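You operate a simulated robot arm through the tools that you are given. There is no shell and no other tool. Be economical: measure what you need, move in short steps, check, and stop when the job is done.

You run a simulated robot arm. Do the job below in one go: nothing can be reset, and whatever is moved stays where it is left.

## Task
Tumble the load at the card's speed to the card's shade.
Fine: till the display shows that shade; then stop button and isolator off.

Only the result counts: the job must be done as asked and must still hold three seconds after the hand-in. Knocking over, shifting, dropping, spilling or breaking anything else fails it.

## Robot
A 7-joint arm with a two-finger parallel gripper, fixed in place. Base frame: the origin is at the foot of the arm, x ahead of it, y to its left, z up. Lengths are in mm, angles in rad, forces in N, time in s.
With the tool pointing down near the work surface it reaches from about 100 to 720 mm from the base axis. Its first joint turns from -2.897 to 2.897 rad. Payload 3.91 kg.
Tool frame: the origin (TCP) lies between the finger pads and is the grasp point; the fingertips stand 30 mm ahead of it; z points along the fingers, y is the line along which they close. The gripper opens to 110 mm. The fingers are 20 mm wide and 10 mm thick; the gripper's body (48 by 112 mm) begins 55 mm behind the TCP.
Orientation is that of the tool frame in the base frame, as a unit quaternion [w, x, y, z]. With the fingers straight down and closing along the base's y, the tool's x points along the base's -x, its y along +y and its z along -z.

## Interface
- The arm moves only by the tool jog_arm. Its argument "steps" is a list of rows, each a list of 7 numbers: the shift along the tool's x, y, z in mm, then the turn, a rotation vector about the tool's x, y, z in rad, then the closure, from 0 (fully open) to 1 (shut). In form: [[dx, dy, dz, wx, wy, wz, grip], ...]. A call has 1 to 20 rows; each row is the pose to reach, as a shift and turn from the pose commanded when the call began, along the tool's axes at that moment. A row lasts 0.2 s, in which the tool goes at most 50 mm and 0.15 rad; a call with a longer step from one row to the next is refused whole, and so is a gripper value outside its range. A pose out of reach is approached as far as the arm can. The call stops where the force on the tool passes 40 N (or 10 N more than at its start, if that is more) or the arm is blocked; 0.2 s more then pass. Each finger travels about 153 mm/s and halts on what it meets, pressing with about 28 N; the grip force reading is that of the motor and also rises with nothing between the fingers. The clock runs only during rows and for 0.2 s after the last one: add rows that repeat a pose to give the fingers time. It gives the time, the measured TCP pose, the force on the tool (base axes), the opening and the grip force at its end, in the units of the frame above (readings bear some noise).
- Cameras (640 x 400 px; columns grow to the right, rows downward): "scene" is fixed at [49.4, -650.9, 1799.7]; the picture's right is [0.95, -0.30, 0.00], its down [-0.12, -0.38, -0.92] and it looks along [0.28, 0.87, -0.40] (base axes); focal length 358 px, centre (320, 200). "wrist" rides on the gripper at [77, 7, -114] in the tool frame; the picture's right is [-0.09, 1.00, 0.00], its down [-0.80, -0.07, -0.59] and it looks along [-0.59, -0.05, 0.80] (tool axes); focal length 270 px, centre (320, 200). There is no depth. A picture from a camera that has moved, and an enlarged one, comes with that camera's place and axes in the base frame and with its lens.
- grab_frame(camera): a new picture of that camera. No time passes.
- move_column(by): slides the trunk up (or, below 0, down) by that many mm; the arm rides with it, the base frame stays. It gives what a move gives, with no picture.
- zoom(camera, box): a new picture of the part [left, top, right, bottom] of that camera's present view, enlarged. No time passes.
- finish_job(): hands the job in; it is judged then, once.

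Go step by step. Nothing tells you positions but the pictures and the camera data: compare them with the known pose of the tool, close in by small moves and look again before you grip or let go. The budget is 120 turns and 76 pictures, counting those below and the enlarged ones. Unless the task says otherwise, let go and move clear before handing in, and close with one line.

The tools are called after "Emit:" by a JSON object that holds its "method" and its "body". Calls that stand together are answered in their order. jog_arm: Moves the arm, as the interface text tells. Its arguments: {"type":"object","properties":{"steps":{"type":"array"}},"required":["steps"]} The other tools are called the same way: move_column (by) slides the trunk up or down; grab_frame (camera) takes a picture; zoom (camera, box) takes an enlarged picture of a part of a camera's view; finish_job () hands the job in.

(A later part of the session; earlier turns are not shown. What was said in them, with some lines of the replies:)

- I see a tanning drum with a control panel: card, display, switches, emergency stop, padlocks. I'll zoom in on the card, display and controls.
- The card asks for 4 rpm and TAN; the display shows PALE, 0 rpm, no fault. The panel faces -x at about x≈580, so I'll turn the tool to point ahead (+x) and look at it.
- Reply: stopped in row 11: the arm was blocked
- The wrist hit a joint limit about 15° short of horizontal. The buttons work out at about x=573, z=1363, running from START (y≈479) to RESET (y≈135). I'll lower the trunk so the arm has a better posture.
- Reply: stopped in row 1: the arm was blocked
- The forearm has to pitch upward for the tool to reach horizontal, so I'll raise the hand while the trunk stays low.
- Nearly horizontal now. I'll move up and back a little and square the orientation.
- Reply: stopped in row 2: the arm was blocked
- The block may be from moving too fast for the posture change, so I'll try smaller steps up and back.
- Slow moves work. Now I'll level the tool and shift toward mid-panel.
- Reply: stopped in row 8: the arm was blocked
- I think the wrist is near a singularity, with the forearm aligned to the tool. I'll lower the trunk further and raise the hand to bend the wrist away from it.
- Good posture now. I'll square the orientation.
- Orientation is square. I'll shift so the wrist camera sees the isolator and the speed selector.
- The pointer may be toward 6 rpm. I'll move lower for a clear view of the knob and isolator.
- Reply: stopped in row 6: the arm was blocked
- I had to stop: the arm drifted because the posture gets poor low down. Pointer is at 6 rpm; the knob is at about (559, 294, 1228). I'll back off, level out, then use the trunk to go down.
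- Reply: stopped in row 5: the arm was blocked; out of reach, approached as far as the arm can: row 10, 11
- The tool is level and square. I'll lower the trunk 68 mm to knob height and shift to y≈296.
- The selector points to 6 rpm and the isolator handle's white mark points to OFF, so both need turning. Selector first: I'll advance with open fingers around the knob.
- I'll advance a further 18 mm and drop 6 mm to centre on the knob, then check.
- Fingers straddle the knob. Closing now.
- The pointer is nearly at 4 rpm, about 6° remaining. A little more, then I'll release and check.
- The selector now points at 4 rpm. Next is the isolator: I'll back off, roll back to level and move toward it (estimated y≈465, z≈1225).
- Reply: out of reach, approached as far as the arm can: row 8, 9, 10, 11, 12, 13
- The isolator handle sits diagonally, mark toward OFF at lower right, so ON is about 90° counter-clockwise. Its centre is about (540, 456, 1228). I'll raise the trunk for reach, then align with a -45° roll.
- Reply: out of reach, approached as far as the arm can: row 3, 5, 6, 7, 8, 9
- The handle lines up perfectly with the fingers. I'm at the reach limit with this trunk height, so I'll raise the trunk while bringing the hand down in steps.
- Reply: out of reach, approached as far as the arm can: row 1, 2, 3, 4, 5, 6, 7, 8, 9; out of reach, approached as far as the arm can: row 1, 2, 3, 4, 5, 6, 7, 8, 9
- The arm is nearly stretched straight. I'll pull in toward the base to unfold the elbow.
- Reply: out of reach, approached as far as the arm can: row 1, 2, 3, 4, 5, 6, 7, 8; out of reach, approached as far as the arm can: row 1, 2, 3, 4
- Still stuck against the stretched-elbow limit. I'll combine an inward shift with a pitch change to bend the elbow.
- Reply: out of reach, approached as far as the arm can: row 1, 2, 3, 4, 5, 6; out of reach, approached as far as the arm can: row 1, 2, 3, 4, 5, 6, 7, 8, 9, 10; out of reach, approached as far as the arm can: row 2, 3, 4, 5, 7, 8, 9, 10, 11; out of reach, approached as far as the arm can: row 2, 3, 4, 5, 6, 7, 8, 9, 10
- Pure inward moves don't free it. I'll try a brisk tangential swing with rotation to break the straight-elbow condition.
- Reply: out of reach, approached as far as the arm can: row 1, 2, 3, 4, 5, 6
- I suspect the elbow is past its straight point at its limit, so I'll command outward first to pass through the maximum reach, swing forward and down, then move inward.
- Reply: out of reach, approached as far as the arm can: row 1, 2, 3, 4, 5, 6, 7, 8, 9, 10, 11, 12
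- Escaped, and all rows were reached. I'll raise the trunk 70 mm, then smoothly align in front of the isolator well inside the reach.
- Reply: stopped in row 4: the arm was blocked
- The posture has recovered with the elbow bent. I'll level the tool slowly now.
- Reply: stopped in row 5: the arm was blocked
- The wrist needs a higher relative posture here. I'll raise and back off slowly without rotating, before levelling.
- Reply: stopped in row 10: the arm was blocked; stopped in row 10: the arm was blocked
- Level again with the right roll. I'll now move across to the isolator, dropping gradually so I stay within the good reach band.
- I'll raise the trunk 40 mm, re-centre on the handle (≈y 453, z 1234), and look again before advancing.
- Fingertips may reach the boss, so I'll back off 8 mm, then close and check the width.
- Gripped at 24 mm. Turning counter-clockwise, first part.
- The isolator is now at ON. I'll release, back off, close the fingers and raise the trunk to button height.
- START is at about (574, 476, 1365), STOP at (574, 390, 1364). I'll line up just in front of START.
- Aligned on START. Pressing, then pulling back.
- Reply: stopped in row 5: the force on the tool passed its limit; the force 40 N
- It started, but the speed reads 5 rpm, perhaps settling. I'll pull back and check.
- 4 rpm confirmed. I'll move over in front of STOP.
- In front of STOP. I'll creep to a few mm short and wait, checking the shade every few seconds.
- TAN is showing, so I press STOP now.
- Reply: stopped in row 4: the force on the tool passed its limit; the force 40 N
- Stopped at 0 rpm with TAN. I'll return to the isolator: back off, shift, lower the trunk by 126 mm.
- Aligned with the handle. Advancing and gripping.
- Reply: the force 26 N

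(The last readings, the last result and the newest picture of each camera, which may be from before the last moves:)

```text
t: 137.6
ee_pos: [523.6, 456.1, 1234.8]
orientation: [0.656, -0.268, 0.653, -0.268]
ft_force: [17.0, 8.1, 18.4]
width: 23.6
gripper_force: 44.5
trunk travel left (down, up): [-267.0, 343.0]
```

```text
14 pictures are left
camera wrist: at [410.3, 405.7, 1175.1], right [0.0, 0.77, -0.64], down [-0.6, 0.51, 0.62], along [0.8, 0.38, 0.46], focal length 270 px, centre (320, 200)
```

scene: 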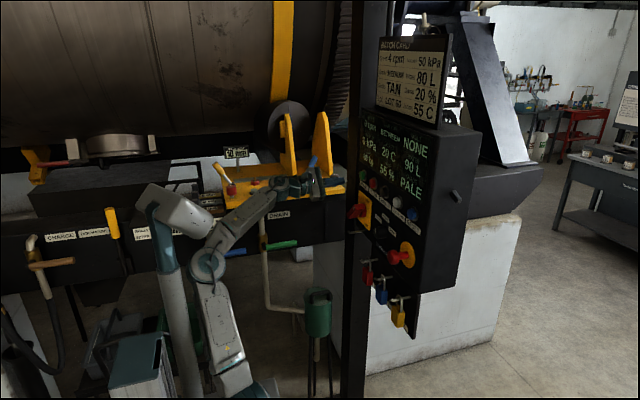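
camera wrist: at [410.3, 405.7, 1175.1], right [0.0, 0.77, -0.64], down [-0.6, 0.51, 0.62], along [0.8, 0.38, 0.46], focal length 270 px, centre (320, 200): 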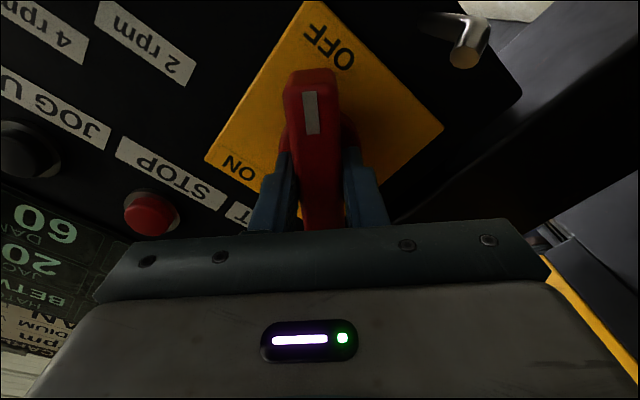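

The handle is back at OFF against its stop. I'll release and back straight off.

Emit:
{"method": "jog_arm", "body": {"steps": [[0, 0, 0, 0, 0, 0, 0.8], [0, 0, 0, 0, 0, 0, 0.5], [0, 0, 0, 0, 0, 0, 0.4], [0, 0, 0, 0, 0, 0, 0.4], [0, 0, -10, 0, 0, 0, 0.4], [0, 0, -20, 0, 0, 0, 0.4], [0, 0, -30, 0, 0, 0, 0.4], [0, 0, -40, 0, 0, 0, 0.4], [0, 0, -50, 0, 0, 0, 0.4], [0, 0, -60, 0, 0, 0, 0.4], [0, 0, -70, 0, 0, 0, 0.4], [0, 0, -70, 0, 0, 0, 0.4]]}}

Emit:
{"method": "grab_frame", "body": {"camera": "wrist"}}

Emit:
{"method": "zoom", "body": {"camera": "scene", "box": [330, 100, 450, 250]}}

Emit:
{"method": "grab_frame", "body": {"camera": "scene"}}

```text
t: 140.2
ee_pos: [453.1, 455.0, 1233.5]
orientation: [0.655, -0.267, 0.654, -0.269]
ft_force: [0.4, -0.9, 0.3]
width: 66.2
gripper_force: 0.1
trunk travel left (down, up): [-267.0, 343.0]
```

```text
13 pictures are left
camera wrist: at [338.8, 405.6, 1173.9], right [0.0, 0.77, -0.64], down [-0.6, 0.51, 0.62], along [0.8, 0.38, 0.46], focal length 270 px, centre (320, 200)
```

wrist: 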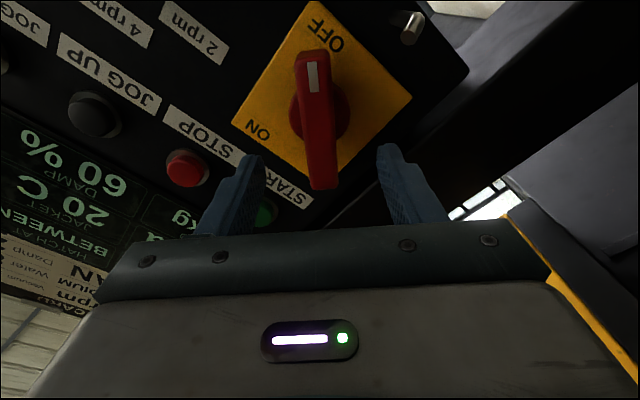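

```text
2.67 times, centred on (390, 175) of scene
camera zoom: at [49.4, -650.9, 1799.7], right [0.95, -0.3, 0.0], down [-0.12, -0.38, -0.92], along [0.28, 0.87, -0.4], focal length 955 px, centre (133, 267)
```

zoom: 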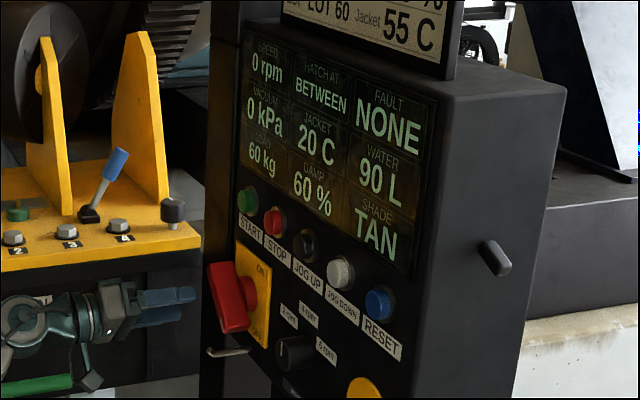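

```text
11 pictures are left
```

scene: 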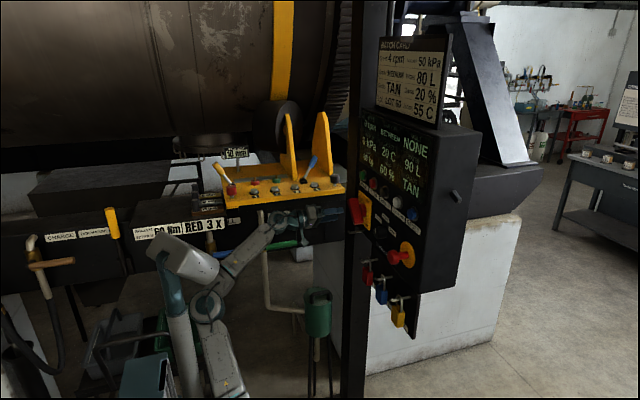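

The display shows 0 rpm, TAN and no fault, the isolator is at OFF, and the hand is clear, so I'm handing in.

Emit:
{"method": "finish_job", "body": {}}

```text
The job is handed in.
```

The load was tumbled at 4 rpm until the display showed TAN, then stopped with the STOP button; the isolator was turned to OFF, the hand moved clear, and the job handed in.
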